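You operate a simulated robot arm through the tools that you are given. There is no shell and no other tool.

The job below is to be done with a simulated robot arm. You get a single attempt, and the scene is never put back.

TASK
Clinch the belt end's lace at both marks in the lace press.
Fine: one full stroke on each mark, no dry stroke, fingers clear of the die; lever up again; belt end back on the drive box.
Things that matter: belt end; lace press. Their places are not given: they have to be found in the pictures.

Only the result counts: the job must be done as asked and must still hold three seconds after the hand-in. Knocking over, shifting, dropping, spilling or breaking anything else fails it.

THE ROBOT
A 7-joint arm with a two-finger parallel gripper, fixed in place. Base frame: the origin is on the floor under the middle of its stand, x ahead of it, y to its left, z up; the work surface is at about z = 650. Units: mm, degrees, N and s.
It reaches about 1479 mm from its shoulder. Its first joint turns from -166.0 to 166.0 degrees. Payload 4.4 kg.
The tool frame sits at the grasp point between the pads (the TCP): z along the fingers, y along the line on which they close. The tips reach 23 mm beyond it. The gripper opens to 94 mm. The fingers are 38 mm wide and 10 mm thick; the gripper's body (54 by 96 mm) begins 39 mm behind the TCP.
Orientation is told as [roll, pitch, yaw] about the base's x, y, z axes, in that order, counted from this pose: with the fingers straight down and closing along the base's y, the tool's x points along the base's -x, its y along +y and its z along -z.

THE INTERFACE
- The arm moves only by the tool jog_arm. Its arguments are lists of equal length, an entry for each row: "offset": the shift along the base's x, y, z in units of 25 mm (1.0 is 25 mm), a list of three; "angular": the turn, a rotation vector about the base's x, y, z in units of 6 degrees (1.0 is 6 degrees), a list of three; "jaw": the finger opening in mm, from 0 to 94. In form: {"offset": [[dx, dy, dz], ...], "angular": [[rx, ry, rz], ...], "jaw": [jaw, ...]}. A call has 1 to 20 rows; each row shifts and turns the commanded pose from where the row before left it. A call with a number of a shift or a turn outside -1 to 1 is refused whole. Rows are played at 5 a second. More than 50 mm and 8.6 degrees between two rows, or a gripper value outside its range, and nothing of the call is played. A pose out of reach is approached as far as the arm can. The call stops where the force on the tool passes 40 N (or 10 N more than at its start, if that is more) or the arm is blocked; 0.2 s more then pass. The fingers move at their own pace (about 72 mm/s each) and stop on an object; they squeeze with about 42 N. The grip force told is the motor's: it shows also when the fingers shut on nothing. Time passes only in rows, and 0.2 s behind the last, so rows that do not move let the fingers close. It gives the time, the measured TCP pose, the force on the tool (base axes), the opening and the grip force at its end, in the units of the frame above (readings bear some noise), with the torque about the TCP (base axes, N m) and any sound that the robot's microphone picked up.
- Cameras (640 x 400 px; columns grow to the right, rows downward): "scene" is fixed at [399.2, 649.9, 1401.2]; the picture's right is [-0.95, -0.30, 0.00], its down [-0.28, 0.89, -0.36] and it looks along [0.11, -0.34, -0.93] (base axes); focal length 214 px, centre (320, 200). "wrist" rides on the gripper at [86, 16, -74] in the tool frame; the picture's right is [-0.18, 0.98, 0.00], its down [-0.58, -0.11, -0.81] and it looks along [-0.79, -0.15, 0.59] (tool axes); focal length 243 px, centre (320, 200).
- get_image(camera): a new picture of that camera. The clock stands still meanwhile.
- probe_pixels(camera, pixels): for up to 12 pixels [column, row] of the newest picture of that camera ("zoom" is the newest enlarged one), the place [x, y, z] in the base frame of the surface seen there, good to about 2 mm. The clock stands still meanwhile.
- inspect(camera, box): a new picture of the part [left, top, right, bottom] of that camera's present view, enlarged. The clock stands still meanwhile.
- finish_job(): hands the job in; it is judged then, once.

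Unless the task says otherwise, let go and move clear before handing in.

The tools are called after ">>>" as name(argument=value, ...) on one line, values as JSON. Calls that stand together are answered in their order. jog_arm: Moves the arm, as the interface text tells. Its arguments: {"type":"object","properties":{"offset":{"type":"array"},"angular":{"type":"array"},"jaw":{"type":"array"}},"required":["offset","angular","jaw"]} The other tools are called the same way: get_image (camera) takes a picture; probe_pixels (camera, pixels) gives the place of the surface under pixels of a picture; inspect (camera, box) takes an enlarged picture of a part of a camera's view; finish_job () hands the job in.

At the start:

```text
t: 0.0
position: [605.3, 491.1, 1109.1]
ee_rot: [0.0, -0.1, 0.0]
ft_force: [-0.5, -0.7, -0.5]
torque: [0.0, 0.01, -0.01]
grip_width: 94.0
grip_force: 0.0
```

scene: 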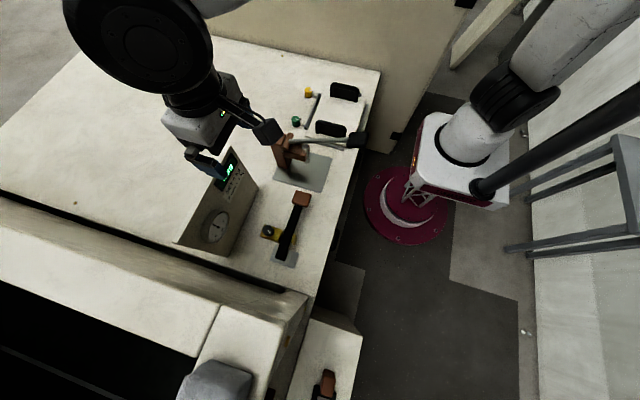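
wrist: 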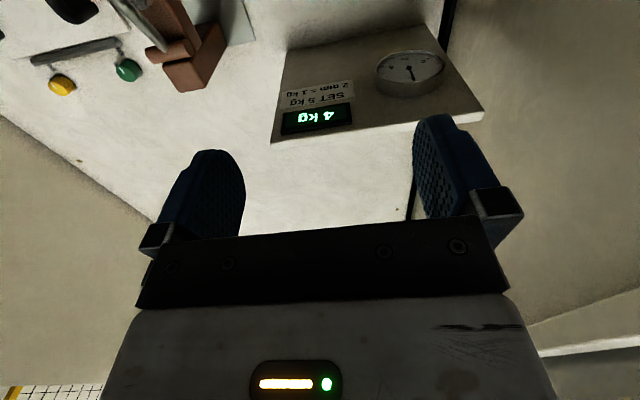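

The scene picture shows a brown press with a lever near (290,150), a lever-like tool with a yellow block near (290,225), and a brown-tipped item at (325,385). I'll enlarge these parts to find out which is which.

>>> inspect(camera="scene", box=[240, 70, 400, 170])

>>> inspect(camera="scene", box=[230, 170, 358, 270])

>>> inspect(camera="scene", box=[240, 300, 400, 400])

>>> inspect(camera="wrist", box=[0, 0, 320, 200])

```text
4.00 times, centred on (320, 120) of scene
```

zoom: 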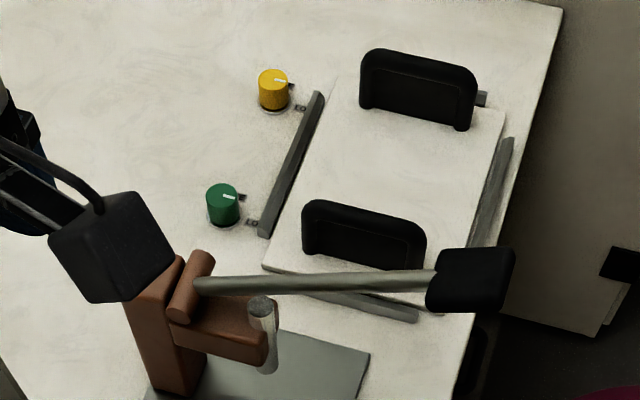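

```text
4.00 times, centred on (294, 220) of scene
```

zoom: 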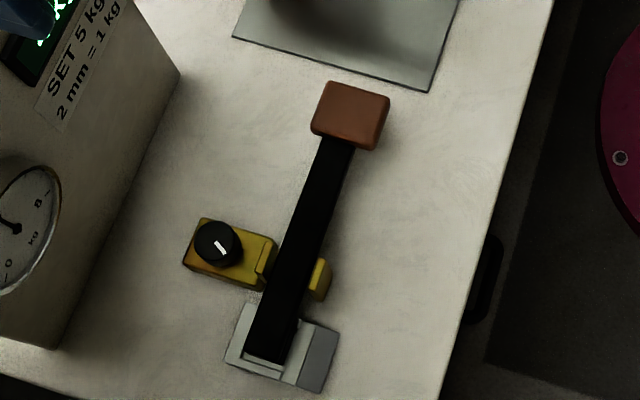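

```text
4.00 times, centred on (320, 350) of scene
```

zoom: 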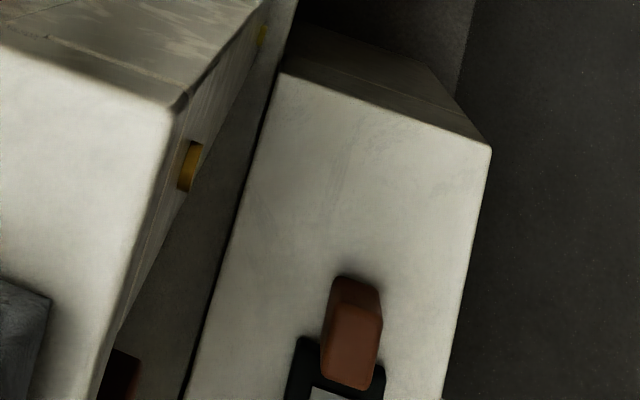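

```text
2.00 times, centred on (160, 100) of wrist
```

zoom: 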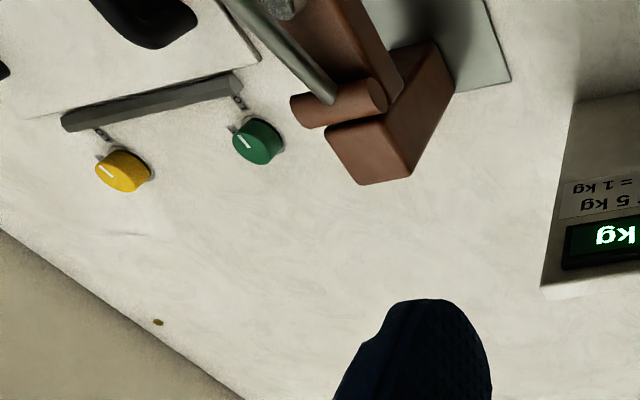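

The press is at about (285,150) with its lever running to a black knob at (360,140). A black strip with a brown block lies at (290,220), and another brown piece on a low box is at (325,385). I'll probe these surfaces.

>>> get_image(camera="scene")

>>> probe_pixels(camera="scene", pixels=[[270, 132], [290, 142], [325, 141], [358, 139], [306, 150], [310, 180], [302, 198], [290, 230], [285, 258], [267, 231], [325, 390], [330, 340]])

>>> probe_pixels(camera="scene", pixels=[[308, 92], [296, 121], [312, 108], [345, 90], [330, 128], [338, 110], [362, 108], [235, 195], [218, 228], [240, 380], [280, 350], [350, 215]])

>>> inspect(camera="scene", box=[280, 350, 360, 400])

```text
taken
```

scene: 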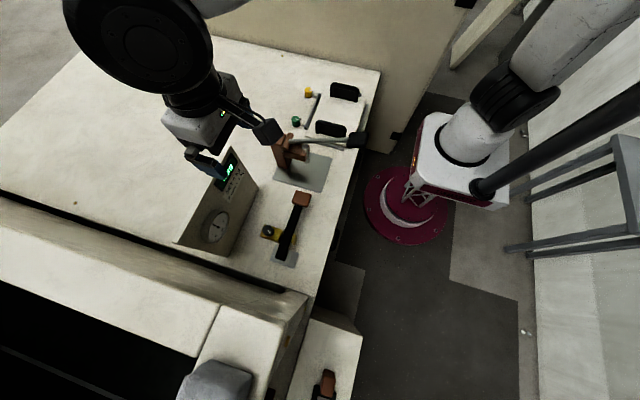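

```text
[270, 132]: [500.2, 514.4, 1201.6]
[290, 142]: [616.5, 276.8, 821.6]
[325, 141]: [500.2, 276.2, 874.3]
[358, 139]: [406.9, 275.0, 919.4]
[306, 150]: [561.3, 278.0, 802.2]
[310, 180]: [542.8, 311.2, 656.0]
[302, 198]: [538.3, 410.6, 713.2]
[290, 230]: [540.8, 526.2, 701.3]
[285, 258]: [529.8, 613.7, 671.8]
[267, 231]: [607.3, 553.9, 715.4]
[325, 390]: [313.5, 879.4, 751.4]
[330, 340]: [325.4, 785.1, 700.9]
```

```text
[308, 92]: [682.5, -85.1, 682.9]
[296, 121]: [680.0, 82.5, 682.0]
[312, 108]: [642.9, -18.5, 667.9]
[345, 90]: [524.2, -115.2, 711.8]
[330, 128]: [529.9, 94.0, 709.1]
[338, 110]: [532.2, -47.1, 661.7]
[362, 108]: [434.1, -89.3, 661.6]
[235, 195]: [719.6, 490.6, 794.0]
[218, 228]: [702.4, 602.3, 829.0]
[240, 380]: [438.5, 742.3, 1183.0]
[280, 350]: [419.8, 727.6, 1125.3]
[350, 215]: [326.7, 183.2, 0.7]
```

```text
8.00 times, centred on (320, 375) of scene
```

zoom: 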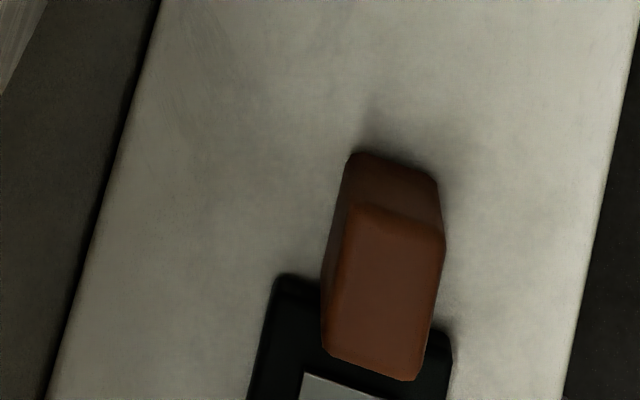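

The belt end (brown grip, black belt, grey lace) sits on the low box near (313,879,751), which must be the drive box. The brown press is at x≈500–620, y≈277, with its lever knob at (407,275,919). I'll probe the tall cabinet and press edges to plan a safe path.

>>> probe_pixels(camera="scene", pixels=[[305, 298], [290, 290], [265, 365], [255, 395], [220, 310], [310, 330], [355, 340], [345, 395], [300, 390], [318, 320], [362, 335], [150, 270]])

>>> inspect(camera="scene", box=[256, 120, 346, 200])

```text
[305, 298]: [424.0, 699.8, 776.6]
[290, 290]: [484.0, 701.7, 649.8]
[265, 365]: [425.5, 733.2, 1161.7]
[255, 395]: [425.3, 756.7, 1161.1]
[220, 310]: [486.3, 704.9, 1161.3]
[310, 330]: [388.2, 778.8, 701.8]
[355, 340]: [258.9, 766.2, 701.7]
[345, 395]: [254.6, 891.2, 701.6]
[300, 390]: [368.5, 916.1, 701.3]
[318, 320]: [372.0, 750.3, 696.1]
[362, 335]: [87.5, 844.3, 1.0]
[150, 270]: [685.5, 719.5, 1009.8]
```

```text
5.00 times, centred on (301, 160) of scene
```

zoom: 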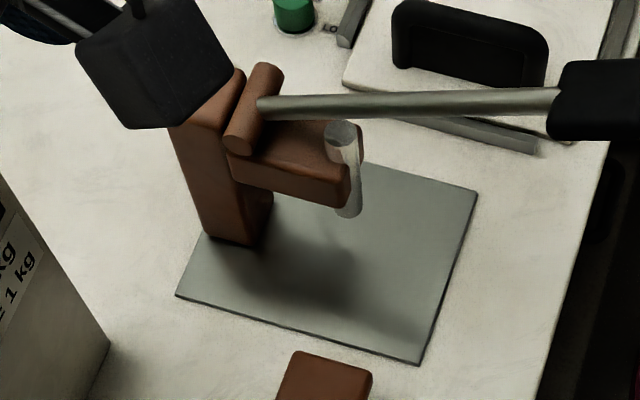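

The drive box top is at z≈701 (x 250–395, y>750), next to a tall cabinet (x>420, y>700, z≈1161). I'll swing the wrist camera to look at the press from its +y side to see the die and ram.

>>> jog_arm(offset=[[-0.414, -0.105, -0.93], [-0.414, -0.105, -0.93], [-0.414, -0.105, -0.93], [-0.414, -0.105, -0.93], [-0.414, -0.105, -0.93], [-0.414, -0.105, -0.93], [-0.414, -0.105, -0.93], [-0.414, -0.105, -0.93], [-0.414, -0.105, -0.93], [-0.414, -0.105, -0.93], [-0.414, -0.105, -0.93]], angular=[[0, 0, -1], [0, 0, -1], [0, 0, -1], [0, 0, -1], [0, 0, -1], [0, 0, -1], [0, 0, -1], [0, 0, -1], [0, 0, -1], [0, 0, -1], [0, 0, 0]], jaw=[94, 94, 94, 94, 94, 94, 94, 94, 94, 94, 94])

>>> get_image(camera="wrist")

>>> get_image(camera="scene")

```text
t: 2.4
position: [491.3, 463.6, 852.1]
ee_rot: [0.1, 0.0, -60.1]
ft_force: [0.4, 0.5, -0.1]
torque: [-0.04, 0.03, 0.02]
grip_width: 93.9
grip_force: 0.0
```

```text
taken
```

wrist: 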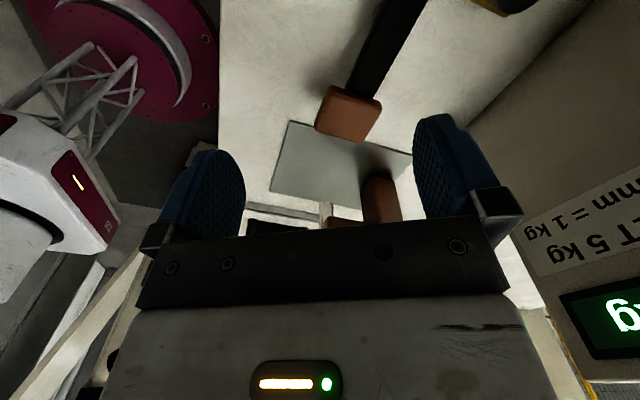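

```text
taken
```

scene: 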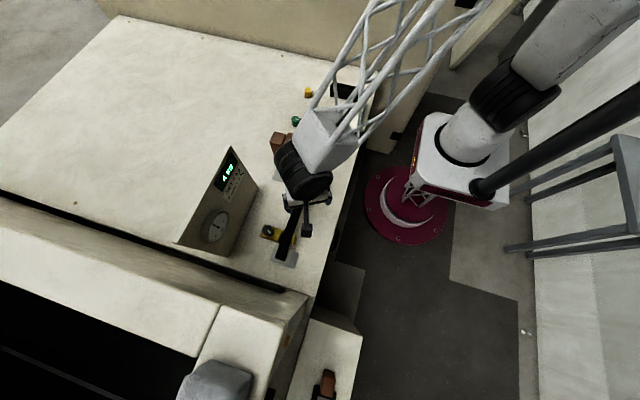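

The wrist view is upside down with the gripper hiding the press (brown at (380,200)), so I'll tilt the tool 30° about the camera's right axis to look at the press more level.

>>> jog_arm(offset=[[0, 0, 0], [0, 0, 0], [0, 0, 0], [0, 0, 0], [0, 0, 0]], angular=[[-0.939, -0.334, 0], [-0.939, -0.334, 0], [-0.939, -0.334, 0], [-0.939, -0.334, 0], [-0.939, -0.334, 0]], jaw=[94, 94, 94, 94, 94])

>>> get_image(camera="wrist")

>>> inspect(camera="wrist", box=[200, 50, 440, 220])

```text
t: 3.6
position: [491.9, 464.1, 855.0]
ee_rot: [-5.8, -29.4, -58.5]
ft_force: [0.3, -0.4, 0.3]
torque: [-0.03, 0.06, 0.01]
grip_width: 94.3
grip_force: 0.0
```

```text
taken
```

wrist: 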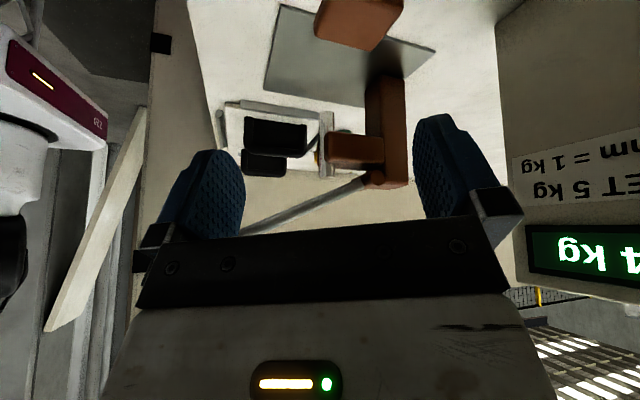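

```text
2.35 times, centred on (320, 135) of wrist
```

zoom: 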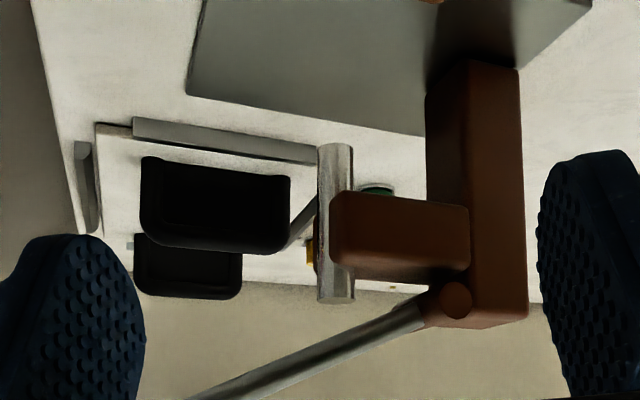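

The side view shows the plate, column, head arm and the silver ram (zoom (335,150) lower end, (335,295) upper end) with the lever pivoting at (455,300). I'll probe these points.

>>> probe_pixels(camera="zoom", pixels=[[336, 152], [336, 190], [336, 292], [400, 205], [400, 270], [480, 200], [455, 300], [230, 380], [415, 320], [210, 80], [400, 120], [560, 15]])

>>> inspect(camera="wrist", box=[240, 0, 460, 120])

```text
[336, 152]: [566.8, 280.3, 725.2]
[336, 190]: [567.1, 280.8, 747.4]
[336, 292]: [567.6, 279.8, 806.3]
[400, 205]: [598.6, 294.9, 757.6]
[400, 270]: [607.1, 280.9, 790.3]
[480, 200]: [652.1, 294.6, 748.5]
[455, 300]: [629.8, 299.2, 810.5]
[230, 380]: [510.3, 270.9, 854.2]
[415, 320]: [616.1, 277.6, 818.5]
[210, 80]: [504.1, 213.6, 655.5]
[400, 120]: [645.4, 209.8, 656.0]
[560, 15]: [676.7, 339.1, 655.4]
```

```text
2.91 times, centred on (350, 60) of wrist
```

zoom: 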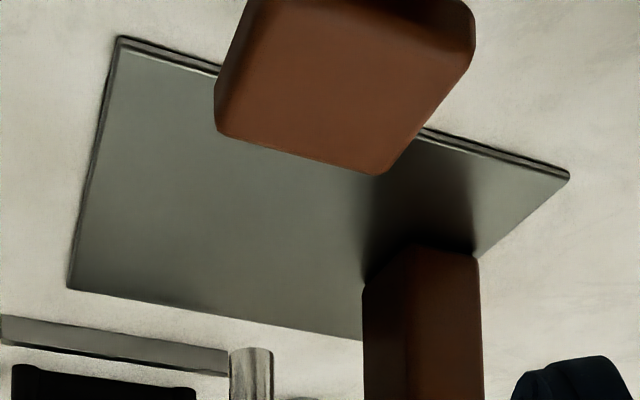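

The press ram is at about (567,271), its bottom at z≈722 over a plate at z≈656. I also want to make sure what the black lever with the brown block at (300,198) in the scene view is, so I'll look at it from the −x side.

>>> jog_arm(offset=[[-0.53, 0.32, -0.1], [-0.53, 0.32, -0.1], [-0.53, 0.32, -0.1], [-0.53, 0.32, -0.1], [-0.53, 0.32, -0.1], [-0.53, 0.32, -0.1], [-0.53, 0.32, -0.1], [-0.53, 0.32, -0.1], [-0.53, 0.32, -0.1], [-0.53, 0.32, -0.1]], angular=[[0, 0, 1], [0, 0, 1], [0, 0, 1], [0, 0, 1], [0, 0, 1], [0, 0, 1], [0, 0, 1], [0, 0, 1], [0, 0, 1], [0, 0, 1]], jaw=[94, 94, 94, 94, 94, 94, 94, 94, 94, 94])

>>> get_image(camera="wrist")

>>> inspect(camera="wrist", box=[160, 0, 480, 220])

>>> get_image(camera="scene")

```text
t: 5.8
position: [360.0, 539.3, 826.9]
ee_rot: [-6.3, -29.2, 1.8]
ft_force: [-0.1, 0.6, -0.9]
torque: [0.01, 0.01, 0.02]
grip_width: 94.0
grip_force: 0.2
```

```text
taken
```

wrist: 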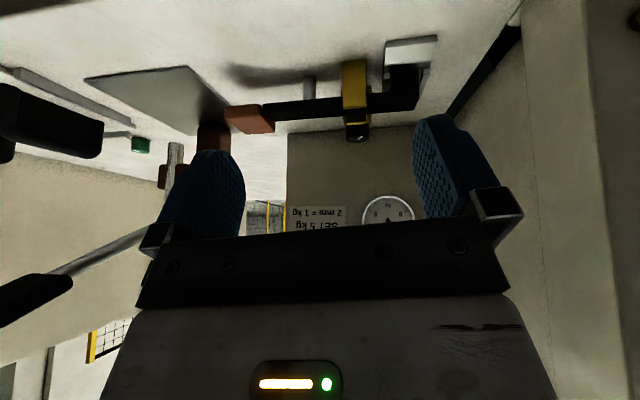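

```text
1.82 times, centred on (320, 110) of wrist
```

zoom: 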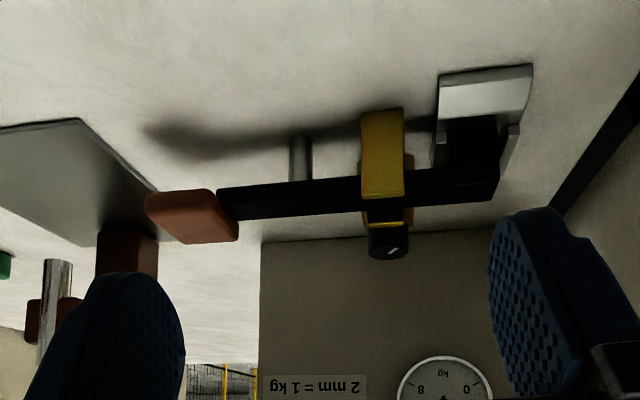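

```text
taken
```

scene: 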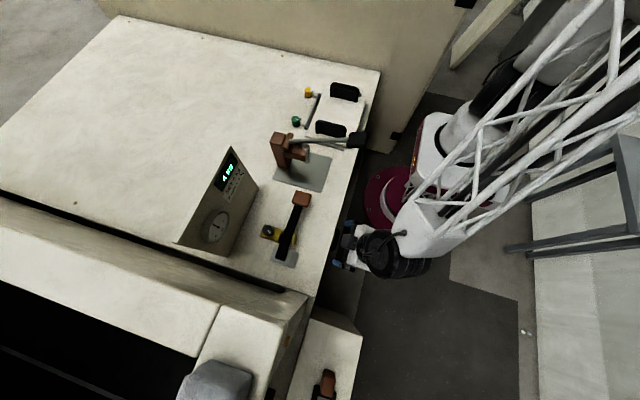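

The black beam with yellow jockey is a separate tension gadget next to the gauge, so the brown ram press is the lace press. Now I'll level the tool, yaw by 90° and move over the drive box to look at the belt end.

>>> jog_arm(offset=[[-0.5, 0, 0.6], [-0.5, 0, 0.6], [-0.5, 0, 0.6], [-0.5, 0, 0.6], [-0.5, 0, 0.6], [0, 0.71, 0], [0, 0.71, 0], [0, 0.71, 0], [0, 0.71, 0], [0, 0.71, 0], [0, 0.71, 0], [0, 0.71, 0], [0, 0.71, 0], [0, 0.71, 0], [0, 0.71, 0], [0, 0.71, 0], [0, 0.71, 0], [0, 0.71, 0], [0, 0.71, 0], [0, 0.71, 0]], angular=[[0.18, 0.98, 0], [0.18, 0.98, 0], [0.18, 0.98, 0], [0.18, 0.98, 0], [0.18, 0.98, 0], [0, 0, 1], [0, 0, 1], [0, 0, 1], [0, 0, 1], [0, 0, 1], [0, 0, 1], [0, 0, 1], [0, 0, 1], [0, 0, 1], [0, 0, 1], [0, 0, 1], [0, 0, 1], [0, 0, 1], [0, 0, 1], [0, 0, 1]], jaw=[94, 94, 94, 94, 94, 94, 94, 94, 94, 94, 94, 94, 94, 94, 94, 94, 94, 94, 94, 94])

>>> get_image(camera="wrist")

>>> inspect(camera="wrist", box=[200, 0, 460, 180])

>>> get_image(camera="scene")

```text
t: 10.0
position: [298.5, 810.9, 904.0]
ee_rot: [0.0, 0.0, 90.1]
ft_force: [0.0, 0.1, -0.3]
torque: [-0.01, 0.03, 0.04]
grip_width: 93.8
grip_force: 0.1
```

```text
taken
```

wrist: 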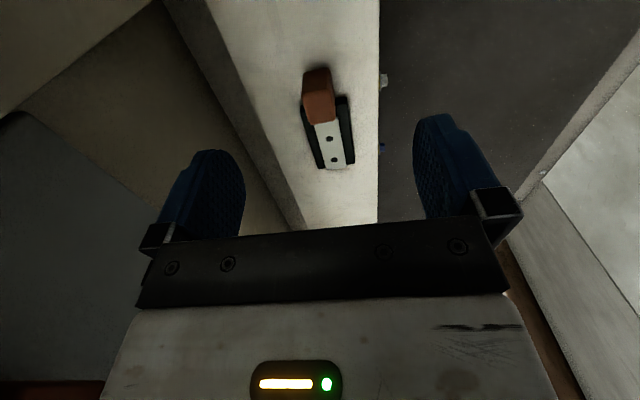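

```text
2.22 times, centred on (330, 90) of wrist
```

zoom: 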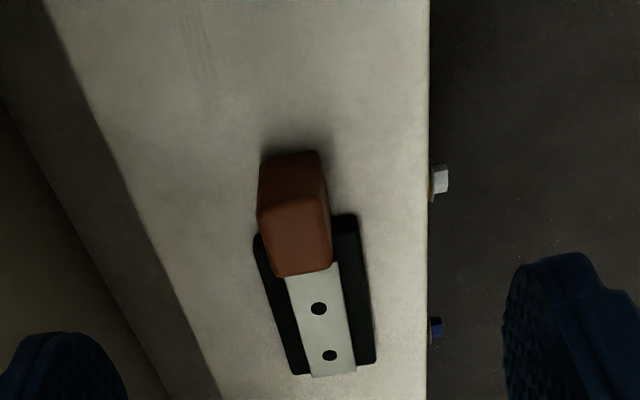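

```text
taken
```

scene: 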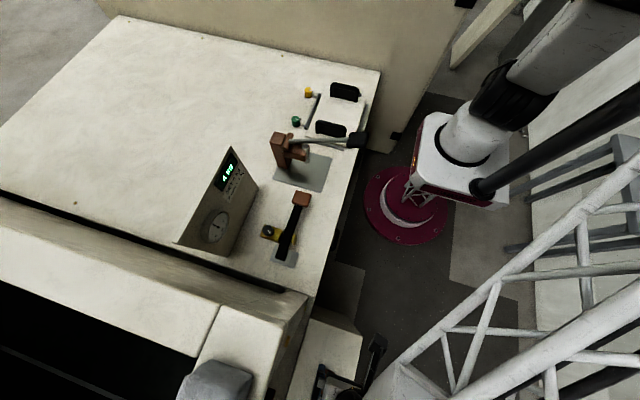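

The belt end is a black pad with a grey lace strip, two black marks (zoom (318,308) and (329,355)), and an upright brown grip. I'll probe these.

>>> probe_pixels(camera="zoom", pixels=[[318, 308], [329, 355], [295, 180], [300, 240], [262, 210], [328, 225], [285, 275], [340, 262], [258, 240], [374, 362], [297, 372], [356, 218]])

>>> probe_pixels(camera="wrist", pixels=[[330, 180], [350, 60], [330, 30], [310, 68], [328, 68], [306, 120], [334, 120], [340, 168], [358, 130], [318, 166], [300, 200], [378, 150]])

>>> inspect(camera="wrist", box=[280, 55, 380, 180])

```text
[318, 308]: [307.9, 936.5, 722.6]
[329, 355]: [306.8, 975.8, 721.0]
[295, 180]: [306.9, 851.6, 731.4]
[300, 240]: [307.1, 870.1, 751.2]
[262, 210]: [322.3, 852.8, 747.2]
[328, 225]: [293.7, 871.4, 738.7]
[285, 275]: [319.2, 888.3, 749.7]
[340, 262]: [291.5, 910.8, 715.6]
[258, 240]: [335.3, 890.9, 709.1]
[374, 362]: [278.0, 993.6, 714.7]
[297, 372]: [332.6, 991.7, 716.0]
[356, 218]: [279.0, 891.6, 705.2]
```

```text
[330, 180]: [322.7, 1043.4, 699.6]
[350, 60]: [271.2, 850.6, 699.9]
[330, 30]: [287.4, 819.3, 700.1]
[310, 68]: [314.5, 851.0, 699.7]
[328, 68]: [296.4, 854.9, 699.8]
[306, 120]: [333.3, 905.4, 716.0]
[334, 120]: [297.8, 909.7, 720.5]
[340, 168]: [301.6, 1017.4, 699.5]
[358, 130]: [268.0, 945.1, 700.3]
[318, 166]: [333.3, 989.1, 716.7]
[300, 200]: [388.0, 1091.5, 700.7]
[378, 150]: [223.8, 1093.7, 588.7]
```

```text
3.20 times, centred on (330, 118) of wrist
```

zoom: 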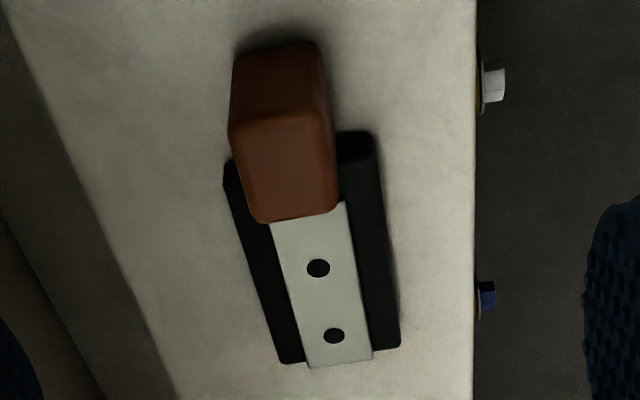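

The marks are at about (308,936.5) and (307,976), lace top z≈721; the brown grip spans x 292–323, y 852–890, z up to 751. I'll probe the tray, the lever knob and the neighbouring beam so I can plan the way into the press.

>>> inspect(camera="scene", box=[280, 110, 376, 170])

>>> probe_pixels(camera="scene", pixels=[[307, 138], [328, 143], [346, 149], [352, 147], [316, 127], [346, 131], [345, 137], [354, 136], [366, 136], [362, 146], [316, 150], [303, 147]])

>>> probe_pixels(camera="scene", pixels=[[292, 192], [310, 194], [308, 207], [277, 178], [322, 192], [331, 160], [300, 153], [276, 140], [288, 137], [283, 165], [290, 150], [280, 150]])

```text
6.67 times, centred on (328, 140) of scene
```

zoom: 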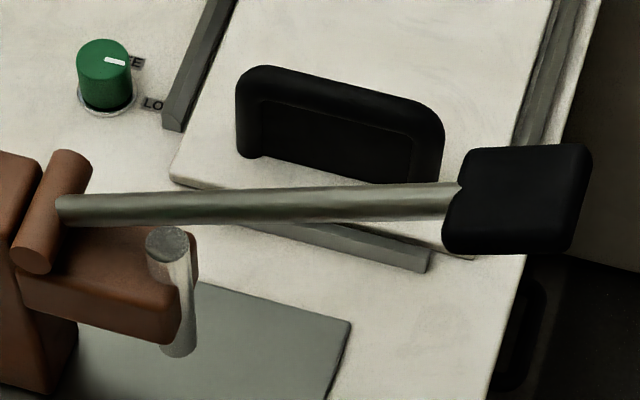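

```text
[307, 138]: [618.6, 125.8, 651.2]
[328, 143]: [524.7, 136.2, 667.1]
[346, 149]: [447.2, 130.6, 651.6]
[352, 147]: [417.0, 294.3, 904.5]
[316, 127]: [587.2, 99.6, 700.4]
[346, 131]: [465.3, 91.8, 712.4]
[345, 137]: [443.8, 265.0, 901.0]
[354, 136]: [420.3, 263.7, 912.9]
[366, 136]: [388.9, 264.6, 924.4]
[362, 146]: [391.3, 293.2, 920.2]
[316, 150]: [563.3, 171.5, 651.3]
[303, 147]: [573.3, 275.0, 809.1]
```

```text
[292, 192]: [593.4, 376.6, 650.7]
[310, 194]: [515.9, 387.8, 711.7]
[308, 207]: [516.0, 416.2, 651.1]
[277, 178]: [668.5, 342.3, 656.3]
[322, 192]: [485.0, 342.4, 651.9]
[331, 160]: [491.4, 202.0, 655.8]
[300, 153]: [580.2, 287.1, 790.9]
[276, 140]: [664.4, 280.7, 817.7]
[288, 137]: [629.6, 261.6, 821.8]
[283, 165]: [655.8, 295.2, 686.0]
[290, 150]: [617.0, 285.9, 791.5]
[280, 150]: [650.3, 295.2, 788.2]
```

Plate is x≈485–680, y≈200–343; tray handles reach z≈712 near y≈95; knob at x≈385–430, y≈264–294. I'll measure the ram axis and lever more precisely from this zoom.

>>> probe_pixels(camera="zoom", pixels=[[167, 240], [150, 240], [185, 240], [167, 230], [167, 252], [165, 320], [190, 320], [178, 345], [178, 320], [187, 240], [145, 245], [178, 356]])

>>> probe_pixels(camera="zoom", pixels=[[465, 155], [580, 150], [585, 160], [570, 245], [448, 245], [450, 205], [520, 170], [520, 200], [520, 230], [60, 155], [35, 265], [300, 205]])

```text
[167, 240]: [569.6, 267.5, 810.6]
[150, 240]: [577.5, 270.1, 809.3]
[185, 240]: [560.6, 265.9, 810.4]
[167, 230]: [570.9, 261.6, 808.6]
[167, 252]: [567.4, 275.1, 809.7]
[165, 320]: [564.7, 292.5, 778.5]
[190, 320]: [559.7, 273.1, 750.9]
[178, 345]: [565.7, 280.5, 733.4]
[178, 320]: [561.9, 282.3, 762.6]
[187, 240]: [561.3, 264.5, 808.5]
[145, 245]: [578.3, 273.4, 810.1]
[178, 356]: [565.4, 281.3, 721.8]
```

```text
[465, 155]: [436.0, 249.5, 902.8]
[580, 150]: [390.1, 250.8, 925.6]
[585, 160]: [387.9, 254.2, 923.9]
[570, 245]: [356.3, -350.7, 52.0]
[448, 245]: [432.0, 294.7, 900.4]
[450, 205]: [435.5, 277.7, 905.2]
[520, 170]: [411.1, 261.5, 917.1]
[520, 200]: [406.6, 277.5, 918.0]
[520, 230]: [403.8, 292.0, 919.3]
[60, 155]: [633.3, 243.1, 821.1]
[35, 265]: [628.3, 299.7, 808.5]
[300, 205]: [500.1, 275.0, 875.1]
```

The ram axis is at about (568,271.5), the lever pivot at about (629,271,811), and the lever is raised about 25°. Now I'll line up over the brown grip (x≈308, TCP y≈862) and go down with the jaws at 70 mm.

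>>> jog_arm(offset=[[0.4, 1.0, 0], [0, 1.0, 0], [0, 0.05, 0], [0, 0, -1], [0, 0, -1], [0, 0, -1], [0, 0, -1], [0, 0, 0]], angular=[[0, 0, 0.2], [0, 0, 0], [0, 0, 0], [0, 0, 0], [0, 0, 0], [0, 0, 0], [0, 0, 0], [0, 0, 0]], jaw=[94, 80, 70, 70, 70, 70, 70, 70])

>>> get_image(camera="wrist")

>>> get_image(camera="scene")

```text
t: 11.8
position: [308.0, 861.7, 803.3]
ee_rot: [-0.1, -0.1, 91.2]
ft_force: [0.1, 1.0, 0.1]
torque: [0.02, -0.01, -0.01]
grip_width: 69.8
grip_force: 0.0
```

```text
taken
```

wrist: 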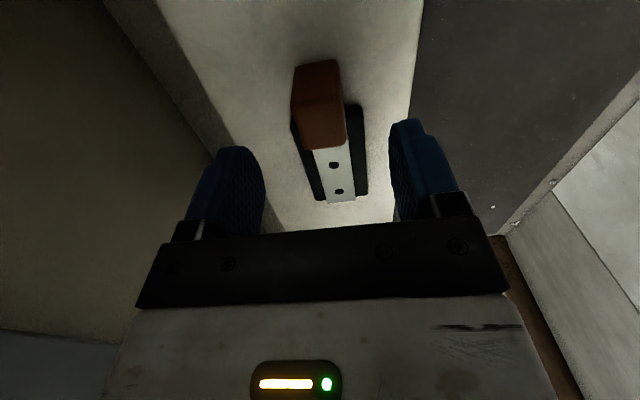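

```text
taken
```

scene: 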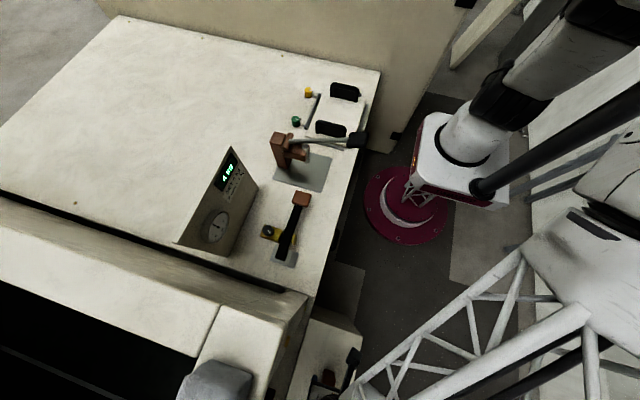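

The grip is between the fingers in the wrist picture (about (320,115)). I'll probe its edges once more before descending.

>>> probe_pixels(camera="wrist", pixels=[[333, 166], [338, 191], [294, 110], [299, 120], [340, 115], [320, 80], [320, 110], [320, 140], [303, 145], [343, 140], [296, 88], [338, 80]])

```text
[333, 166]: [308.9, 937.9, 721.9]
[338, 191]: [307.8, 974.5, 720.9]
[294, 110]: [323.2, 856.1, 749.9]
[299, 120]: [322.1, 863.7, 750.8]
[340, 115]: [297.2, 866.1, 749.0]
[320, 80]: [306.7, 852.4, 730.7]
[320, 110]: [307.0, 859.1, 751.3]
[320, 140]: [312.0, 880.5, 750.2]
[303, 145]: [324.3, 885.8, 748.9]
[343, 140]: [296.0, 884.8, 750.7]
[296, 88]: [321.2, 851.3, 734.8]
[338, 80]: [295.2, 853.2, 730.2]
```

The grip is centred at x≈309, y≈870, so I'll shift 1 mm in x, go down 74 mm and close.

>>> jog_arm(offset=[[0.04, 0, -1], [0, 0, -1], [0, 0, -0.97], [0, 0, 0], [0, 0, 0], [0, 0, 0], [0, 0, 0], [0, 0, 0]], angular=[[0, 0, 0], [0, 0, 0], [0, 0, 0], [0, 0, 0], [0, 0, 0], [0, 0, 0], [0, 0, 0], [0, 0, 0]], jaw=[70, 70, 70, 70, 20, 20, 20, 20])

>>> get_image(camera="wrist")

```text
t: 13.6
position: [309.0, 861.9, 728.8]
ee_rot: [0.1, 0.0, 91.2]
ft_force: [0.3, 1.6, -0.3]
torque: [-0.1, -0.04, -0.01]
grip_width: 31.6
grip_force: 41.7
```

```text
taken
```

wrist: 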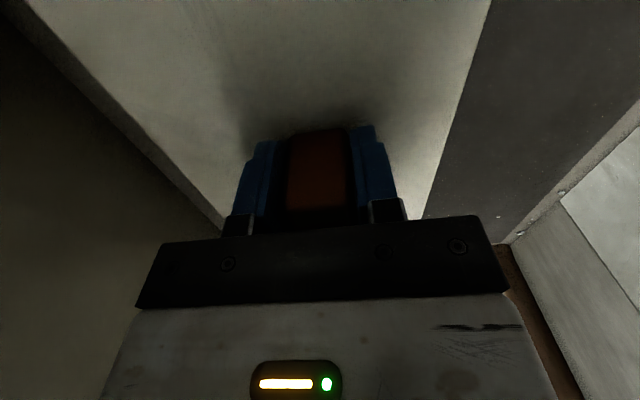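

The fingers stopped on the grip at 31.6 mm with 41.7 N. I'll lift it a little and look.

>>> jog_arm(offset=[[0, 0, 0.5], [0, 0, 1], [0, 0, 1], [0, 0, 1], [0, 0, 0]], angular=[[0, 0, 0], [0, 0, 0], [0, 0, 0], [0, 0, 0], [0, 0, 0]], jaw=[20, 20, 20, 20, 20])

>>> get_image(camera="wrist")

>>> inspect(camera="scene", box=[240, 300, 400, 400])

```text
t: 14.8
position: [308.5, 860.9, 817.2]
ee_rot: [0.0, 0.0, 91.2]
ft_force: [0.3, 0.0, -1.8]
torque: [-0.07, 0.03, 0.02]
grip_width: 31.7
grip_force: 41.9
```

```text
taken
```

wrist: 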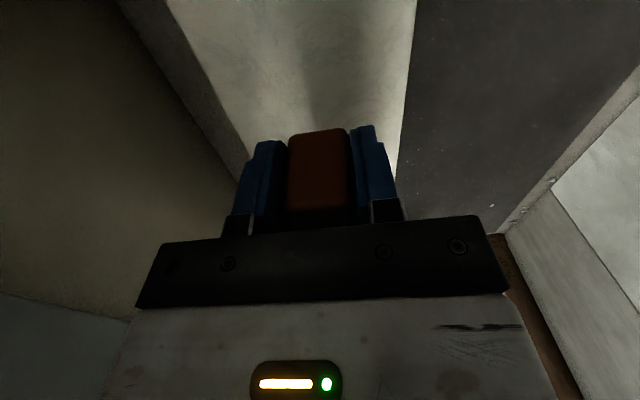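

```text
4.00 times, centred on (320, 350) of scene
```

zoom: 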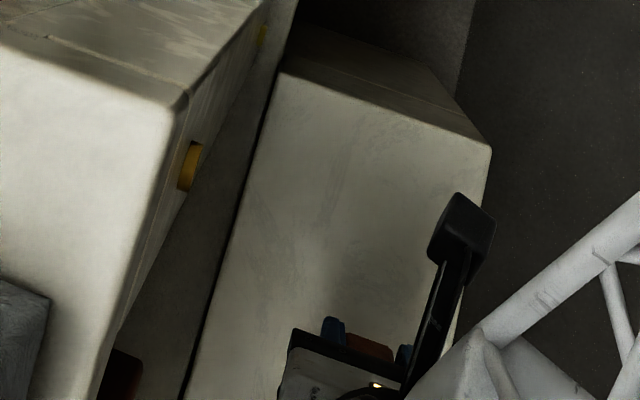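

The belt end lifted cleanly (about 1.8 N). The fingertips would be too low next to the tray's rail (z≈667, y≈136), so I'll set it down again and regrip 14 mm higher; first I'll probe the rail.

>>> probe_pixels(camera="scene", pixels=[[313, 141], [316, 144], [318, 144], [322, 143], [322, 145], [330, 147], [338, 149], [343, 150], [335, 147], [310, 140], [305, 137], [320, 146]])

>>> jog_arm(offset=[[0, 0, -1], [0, 0, -1], [0, 0, -1], [0, 0, -0.5], [0, 0, 0], [0, 0, 0], [0, 0, 0]], angular=[[0, 0, 0], [0, 0, 0], [0, 0, 0], [0, 0, 0], [0, 0, 0], [0, 0, 0], [0, 0, 0]], jaw=[20, 20, 20, 20, 20, 20, 20])

```text
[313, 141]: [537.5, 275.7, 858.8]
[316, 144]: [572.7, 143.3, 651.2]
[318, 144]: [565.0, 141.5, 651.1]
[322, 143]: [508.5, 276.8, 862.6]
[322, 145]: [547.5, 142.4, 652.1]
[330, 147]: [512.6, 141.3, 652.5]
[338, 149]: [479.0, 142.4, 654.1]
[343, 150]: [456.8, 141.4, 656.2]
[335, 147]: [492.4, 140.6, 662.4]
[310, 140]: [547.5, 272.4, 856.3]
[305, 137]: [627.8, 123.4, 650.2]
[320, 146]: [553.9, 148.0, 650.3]
```

```text
t: 16.4
position: [308.8, 862.1, 729.3]
ee_rot: [0.0, 0.0, 91.2]
ft_force: [0.5, -0.7, -1.8]
torque: [-0.11, -0.03, 0.03]
grip_width: 31.4
grip_force: 41.5
```

The belt end is back just above the box, and the rail's front face is at y≈142, z≤667. I'll open, rise 13 mm, shift 4 mm in +y and grip again.

>>> jog_arm(offset=[[0, 0, -0.02], [0, 0, 0], [0, 0, 0], [0, 0.16, 0.55], [0, 0, 0], [0, 0, 0], [0, 0, 0], [0, 0, 0], [0, 0, 0]], angular=[[0, 0, 0], [0, 0, 0], [0, 0, 0], [0, 0, 0], [0, 0, 0], [0, 0, 0], [0, 0, 0], [0, 0, 0], [0, 0, 0]], jaw=[20, 55, 55, 55, 55, 20, 20, 20, 20])

>>> get_image(camera="wrist")

```text
t: 18.4
position: [308.6, 866.3, 743.2]
ee_rot: [0.0, 0.0, 91.2]
ft_force: [-0.7, 0.3, 1.0]
torque: [0.09, 0.03, 0.0]
grip_width: 31.6
grip_force: 42.3
```

```text
taken
```

wrist: 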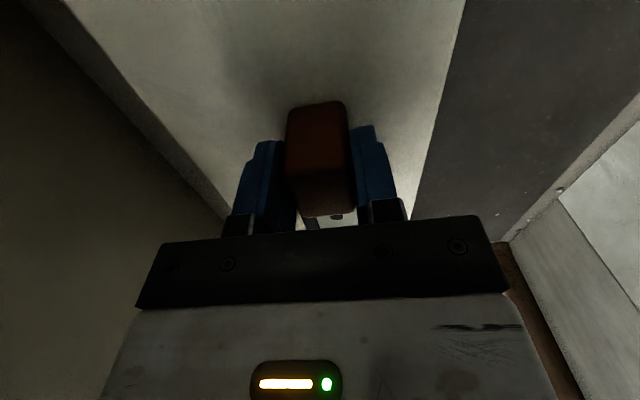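

Gripped again at z=743 (42 mm above the belt's underside). Now I'll raise it and carry it in −y at x≈308, above lever height.

>>> jog_arm(offset=[[0, 0, 1], [0, 0, 1], [0, 0, 1], [0, 0, 1], [0, -1, 1], [0, -1, 1], [0, -1, 1], [0, -1, 1], [0, -1, 1], [0, -1, 1], [0, -1, 1], [0, -1, 1], [0, -1, 1], [0, -1, 0], [0, -1, 0], [0, -1, 0], [0, -1, 0], [0, -1, 0], [0, -1, 0], [0, -1, 0]], angular=[[0, 0, 0], [0, 0, 0], [0, 0, 0], [0, 0, 0], [0, 0, -0.2], [0, 0, 0], [0, 0, 0], [0, 0, 0], [0, 0, 0], [0, 0, 0], [0, 0, 0], [0, 0, 0], [0, 0, 0], [0, 0, 0], [0, 0, 0], [0, 0, 0], [0, 0, 0], [0, 0, 0], [0, 0, 0], [0, 0, 0]], jaw=[20, 20, 20, 20, 20, 20, 20, 20, 20, 20, 20, 20, 20, 20, 20, 20, 20, 20, 20, 20])

>>> get_image(camera="scene")

>>> get_image(camera="wrist")

```text
t: 22.6
position: [308.6, 464.3, 1068.0]
ee_rot: [0.0, 0.0, 90.0]
ft_force: [0.2, -1.1, -1.9]
torque: [-0.12, 0.02, -0.01]
grip_width: 31.6
grip_force: 41.9
```

```text
taken
```

scene: 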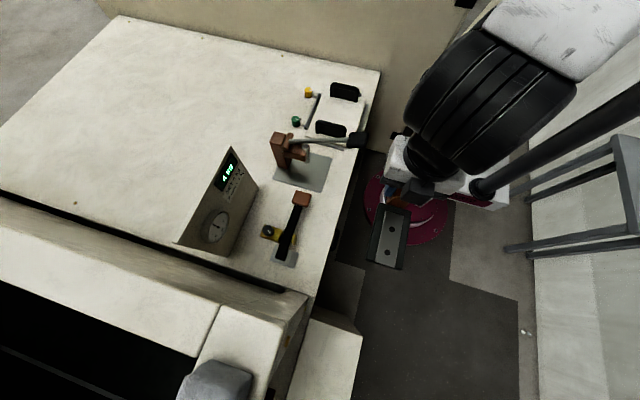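

```text
taken
```

wrist: 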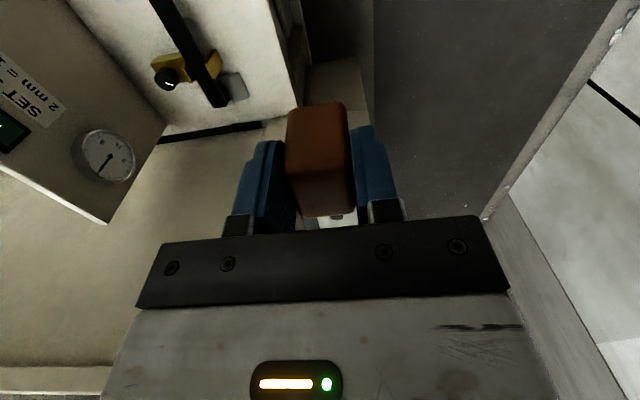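

The scene view shows the belt end hanging from the gripper, with both marks near (391,227) and (391,252). I'll zoom in and measure the marks relative to the TCP.

>>> inspect(camera="scene", box=[360, 190, 424, 280])

```text
4.44 times, centred on (392, 235) of scene
```

zoom: 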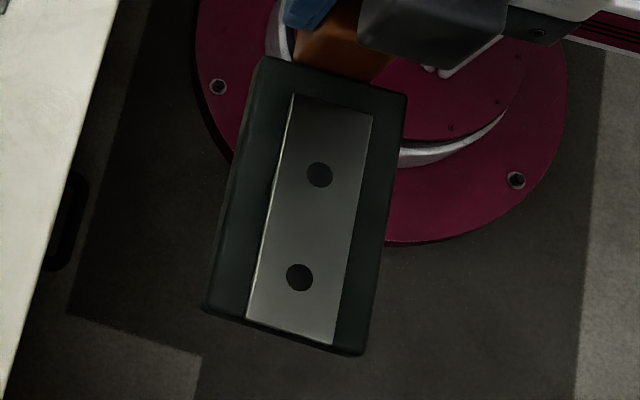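

>>> probe_pixels(camera="zoom", pixels=[[320, 175], [300, 277], [290, 98], [371, 115], [247, 317], [332, 344], [265, 60], [405, 95], [208, 310], [362, 353]])

```text
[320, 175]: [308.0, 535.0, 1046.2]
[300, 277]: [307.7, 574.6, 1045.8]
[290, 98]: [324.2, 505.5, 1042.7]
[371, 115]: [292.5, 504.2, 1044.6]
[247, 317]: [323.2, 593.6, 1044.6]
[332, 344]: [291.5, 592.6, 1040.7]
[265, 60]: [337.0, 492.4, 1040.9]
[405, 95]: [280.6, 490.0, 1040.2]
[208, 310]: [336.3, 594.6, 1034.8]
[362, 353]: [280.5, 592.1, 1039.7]
```

Relative to the TCP the marks are at +70.5 and +110.2 mm in y and about −0.7 mm in x. I'll move over to (400,95) above lever height, then check.

>>> jog_arm(offset=[[0.244, -0.985, 0], [0.244, -0.985, 0], [0.244, -0.985, 0], [0.244, -0.985, 0], [0.244, -0.985, 0], [0.244, -0.985, 0], [0.244, -0.985, 0], [0.244, -0.985, 0], [0.244, -0.985, 0], [0.244, -0.985, 0], [0.244, -0.985, 0], [0.244, -0.985, 0], [0.244, -0.985, 0], [0.244, -0.985, 0], [0.244, -0.985, 0], [0, 0, 0]], angular=[[0, 0, 0], [0, 0, 0], [0, 0, 0], [0, 0, 0], [0, 0, 0], [0, 0, 0], [0, 0, 0], [0, 0, 0], [0, 0, 0], [0, 0, 0], [0, 0, 0], [0, 0, 0], [0, 0, 0], [0, 0, 0], [0, 0, 0], [0, 0, 0]], jaw=[20, 20, 20, 20, 20, 20, 20, 20, 20, 20, 20, 20, 20, 20, 20, 20])

>>> get_image(camera="scene")

>>> get_image(camera="wrist")

```text
t: 26.0
position: [398.8, 95.9, 1068.1]
ee_rot: [0.1, 0.0, 89.9]
ft_force: [0.2, 0.0, -2.1]
torque: [-0.06, -0.01, 0.02]
grip_width: 31.7
grip_force: 41.5
```

```text
taken
```

scene: 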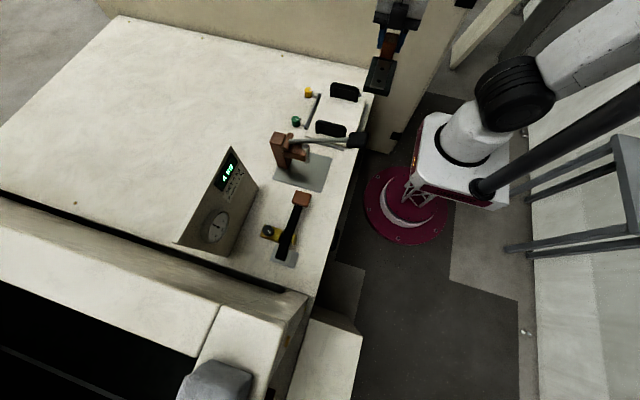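

```text
taken
```

wrist: 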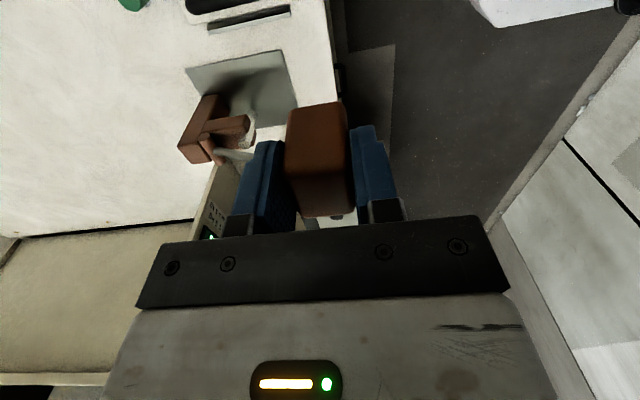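

The way down beside the lever is clear (pad end at y≈226, knob starts at y≈250). I'll descend to TCP z≈727.

>>> jog_arm(offset=[[0, 0, -1], [0, 0, -1], [0, 0, -1], [0, 0, -1], [0, 0, -1], [0, 0, -1], [0, 0, -1], [0, 0, -1], [0, 0, -1], [0, 0, -1], [0, 0, -1], [0, 0, -1], [0, 0, -1], [0, 0, -0.64], [0, 0, 0]], angular=[[0, 0, 0], [0, 0, 0], [0, 0, 0], [0, 0, 0], [0, 0, 0], [0, 0, 0], [0, 0, 0], [0, 0, 0], [0, 0, 0], [0, 0, 0], [0, 0, 0], [0, 0, 0], [0, 0, 0], [0, 0, 0], [0, 0, 0]], jaw=[20, 20, 20, 20, 20, 20, 20, 20, 20, 20, 20, 20, 20, 20, 20])

>>> get_image(camera="scene")

>>> get_image(camera="wrist")

```text
t: 29.2
position: [399.3, 95.2, 727.0]
ee_rot: [0.1, 0.0, 90.0]
ft_force: [-0.4, -0.1, -1.8]
torque: [-0.08, -0.02, 0.01]
grip_width: 31.8
grip_force: 41.7
```

```text
taken
```

scene: 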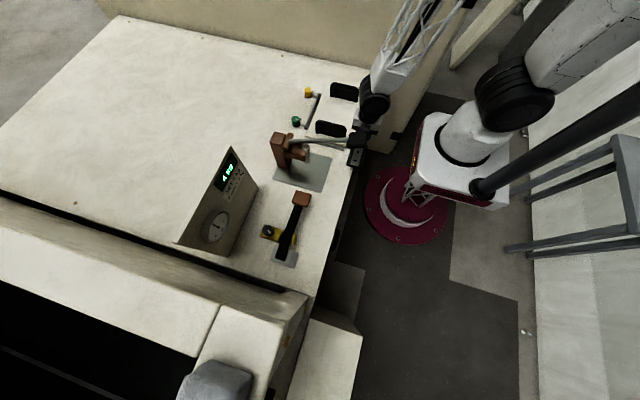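

```text
taken
```

wrist: 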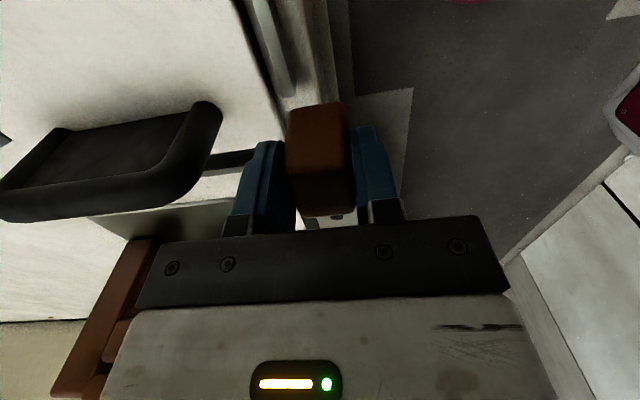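

At TCP (399,95,727) everything is clear; the tray handle ends at x≈462. Next I shift to y=161 and then slide in +x under the ram, stopping a bit short to check.

>>> jog_arm(offset=[[0, 0.88, 0], [0, 0.88, 0], [0, 0.88, 0], [0, 0, 0], [0.8, 0, 0], [0.8, 0, 0], [0.8, 0, 0], [0.8, 0, 0], [0.8, 0, 0], [0, 0, 0]], angular=[[0, 0, 0], [0, 0, 0], [0, 0, 0], [0, 0, 0], [0, 0, 0], [0, 0, 0], [0, 0, 0], [0, 0, 0], [0, 0, 0], [0, 0, 0]], jaw=[20, 20, 20, 20, 20, 20, 20, 20, 20, 20])

>>> get_image(camera="scene")

>>> inspect(camera="scene", box=[256, 110, 384, 200])

>>> get_image(camera="wrist")

```text
t: 31.4
position: [499.3, 162.0, 727.0]
ee_rot: [0.0, 0.0, 90.1]
ft_force: [0.5, 0.4, -1.7]
torque: [-0.06, -0.01, 0.02]
grip_width: 31.5
grip_force: 41.0
```

```text
taken
```

scene: 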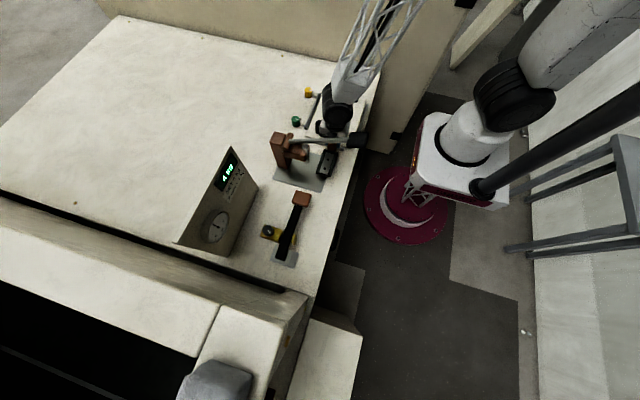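

```text
4.44 times, centred on (320, 155) of scene
```

zoom: 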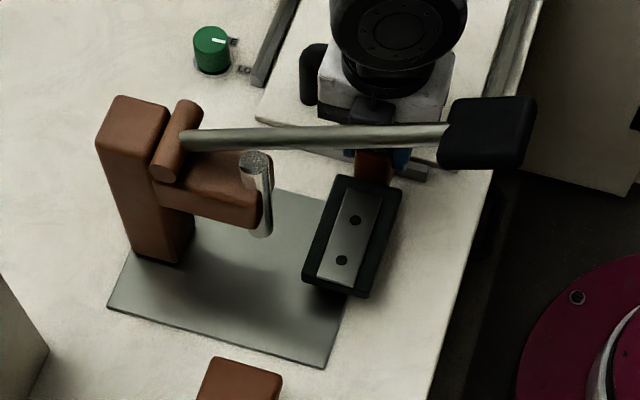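

```text
taken
```

wrist: 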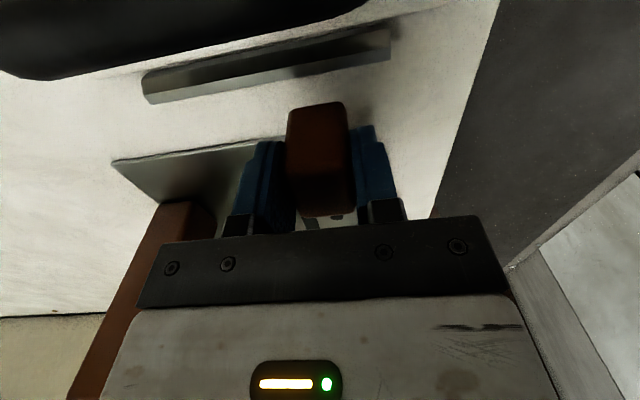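

The zoom shows the belt beside the ram with the marks at (355,220) and (341,260) and the ram end at (261,235). I'll probe these for a direct comparison.

>>> probe_pixels(camera="zoom", pixels=[[355, 220], [341, 260], [253, 158], [244, 158], [268, 158], [253, 152], [255, 170], [262, 215], [262, 232], [255, 225], [270, 225], [180, 262]])

```text
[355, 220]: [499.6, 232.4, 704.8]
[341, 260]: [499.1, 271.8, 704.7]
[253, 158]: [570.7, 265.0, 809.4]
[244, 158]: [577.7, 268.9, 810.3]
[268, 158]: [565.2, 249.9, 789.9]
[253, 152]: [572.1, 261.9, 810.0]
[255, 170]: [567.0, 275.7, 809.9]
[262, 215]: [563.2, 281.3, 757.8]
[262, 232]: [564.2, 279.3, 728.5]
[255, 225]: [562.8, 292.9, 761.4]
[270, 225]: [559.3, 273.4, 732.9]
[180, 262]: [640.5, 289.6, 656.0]
```

The mark 2 offset from the TCP is +109.9 mm in y and 0 in x, and the ram axis works out at about (569, 271.3). I'll slide the last 69.7 mm in and lower onto the plate.

>>> jog_arm(offset=[[0.93, -0.02, 0], [0.93, 0, 0], [0.93, 0, 0], [0, 0, 0], [0, 0, -0.6], [0, 0, -0.48], [0, 0, 0]], angular=[[0, 0, 0], [0, 0, 0], [0, 0, 0], [0, 0, 0], [0, 0, 0], [0, 0, 0], [0, 0, 0]], jaw=[20, 20, 20, 20, 20, 20, 20])

>>> get_image(camera="scene")

>>> inspect(camera="scene", box=[256, 110, 384, 200])

>>> get_image(camera="wrist")

```text
t: 33.0
position: [569.4, 160.5, 699.7]
ee_rot: [0.0, 0.0, 90.0]
ft_force: [0.2, -0.8, -1.0]
torque: [-0.06, 0.0, -0.01]
grip_width: 31.4
grip_force: 42.1
```

```text
taken
```

scene: 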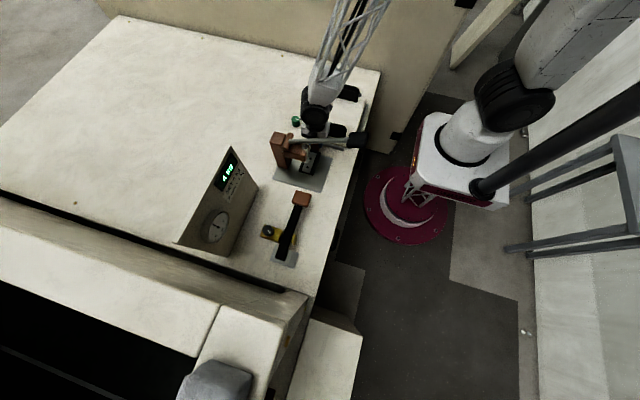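

```text
4.44 times, centred on (320, 155) of scene
```

zoom: 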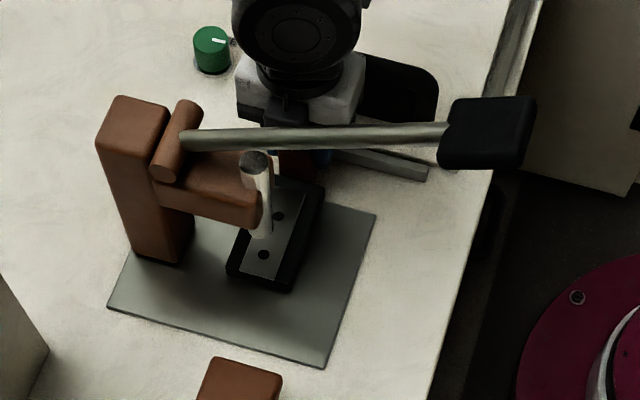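

```text
taken
```

wrist: 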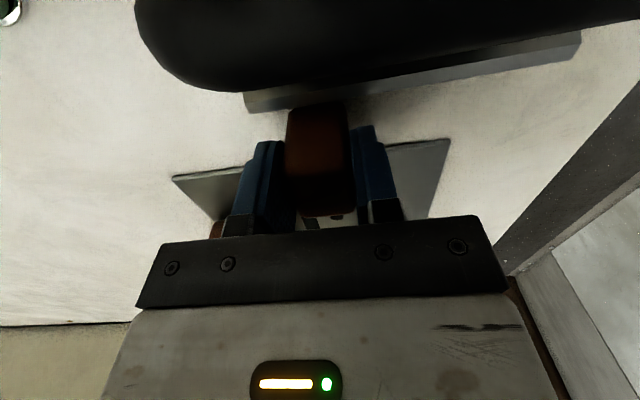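

The belt lies under the ram with marks visible at zoom (278,216) and (263,254). I'll probe them against the ram axis.

>>> probe_pixels(camera="zoom", pixels=[[278, 216], [263, 254], [264, 232], [256, 225], [254, 160], [240, 160], [270, 160], [290, 290], [228, 270], [325, 190], [310, 260], [300, 210]])

```text
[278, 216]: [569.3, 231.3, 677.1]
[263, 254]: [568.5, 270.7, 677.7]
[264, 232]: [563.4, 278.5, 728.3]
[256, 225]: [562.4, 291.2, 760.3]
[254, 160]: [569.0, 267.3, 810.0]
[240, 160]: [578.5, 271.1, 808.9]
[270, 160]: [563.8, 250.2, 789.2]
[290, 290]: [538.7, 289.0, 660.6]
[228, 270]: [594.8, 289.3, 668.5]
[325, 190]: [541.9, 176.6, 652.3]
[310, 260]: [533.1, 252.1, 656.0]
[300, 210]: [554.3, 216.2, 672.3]
```

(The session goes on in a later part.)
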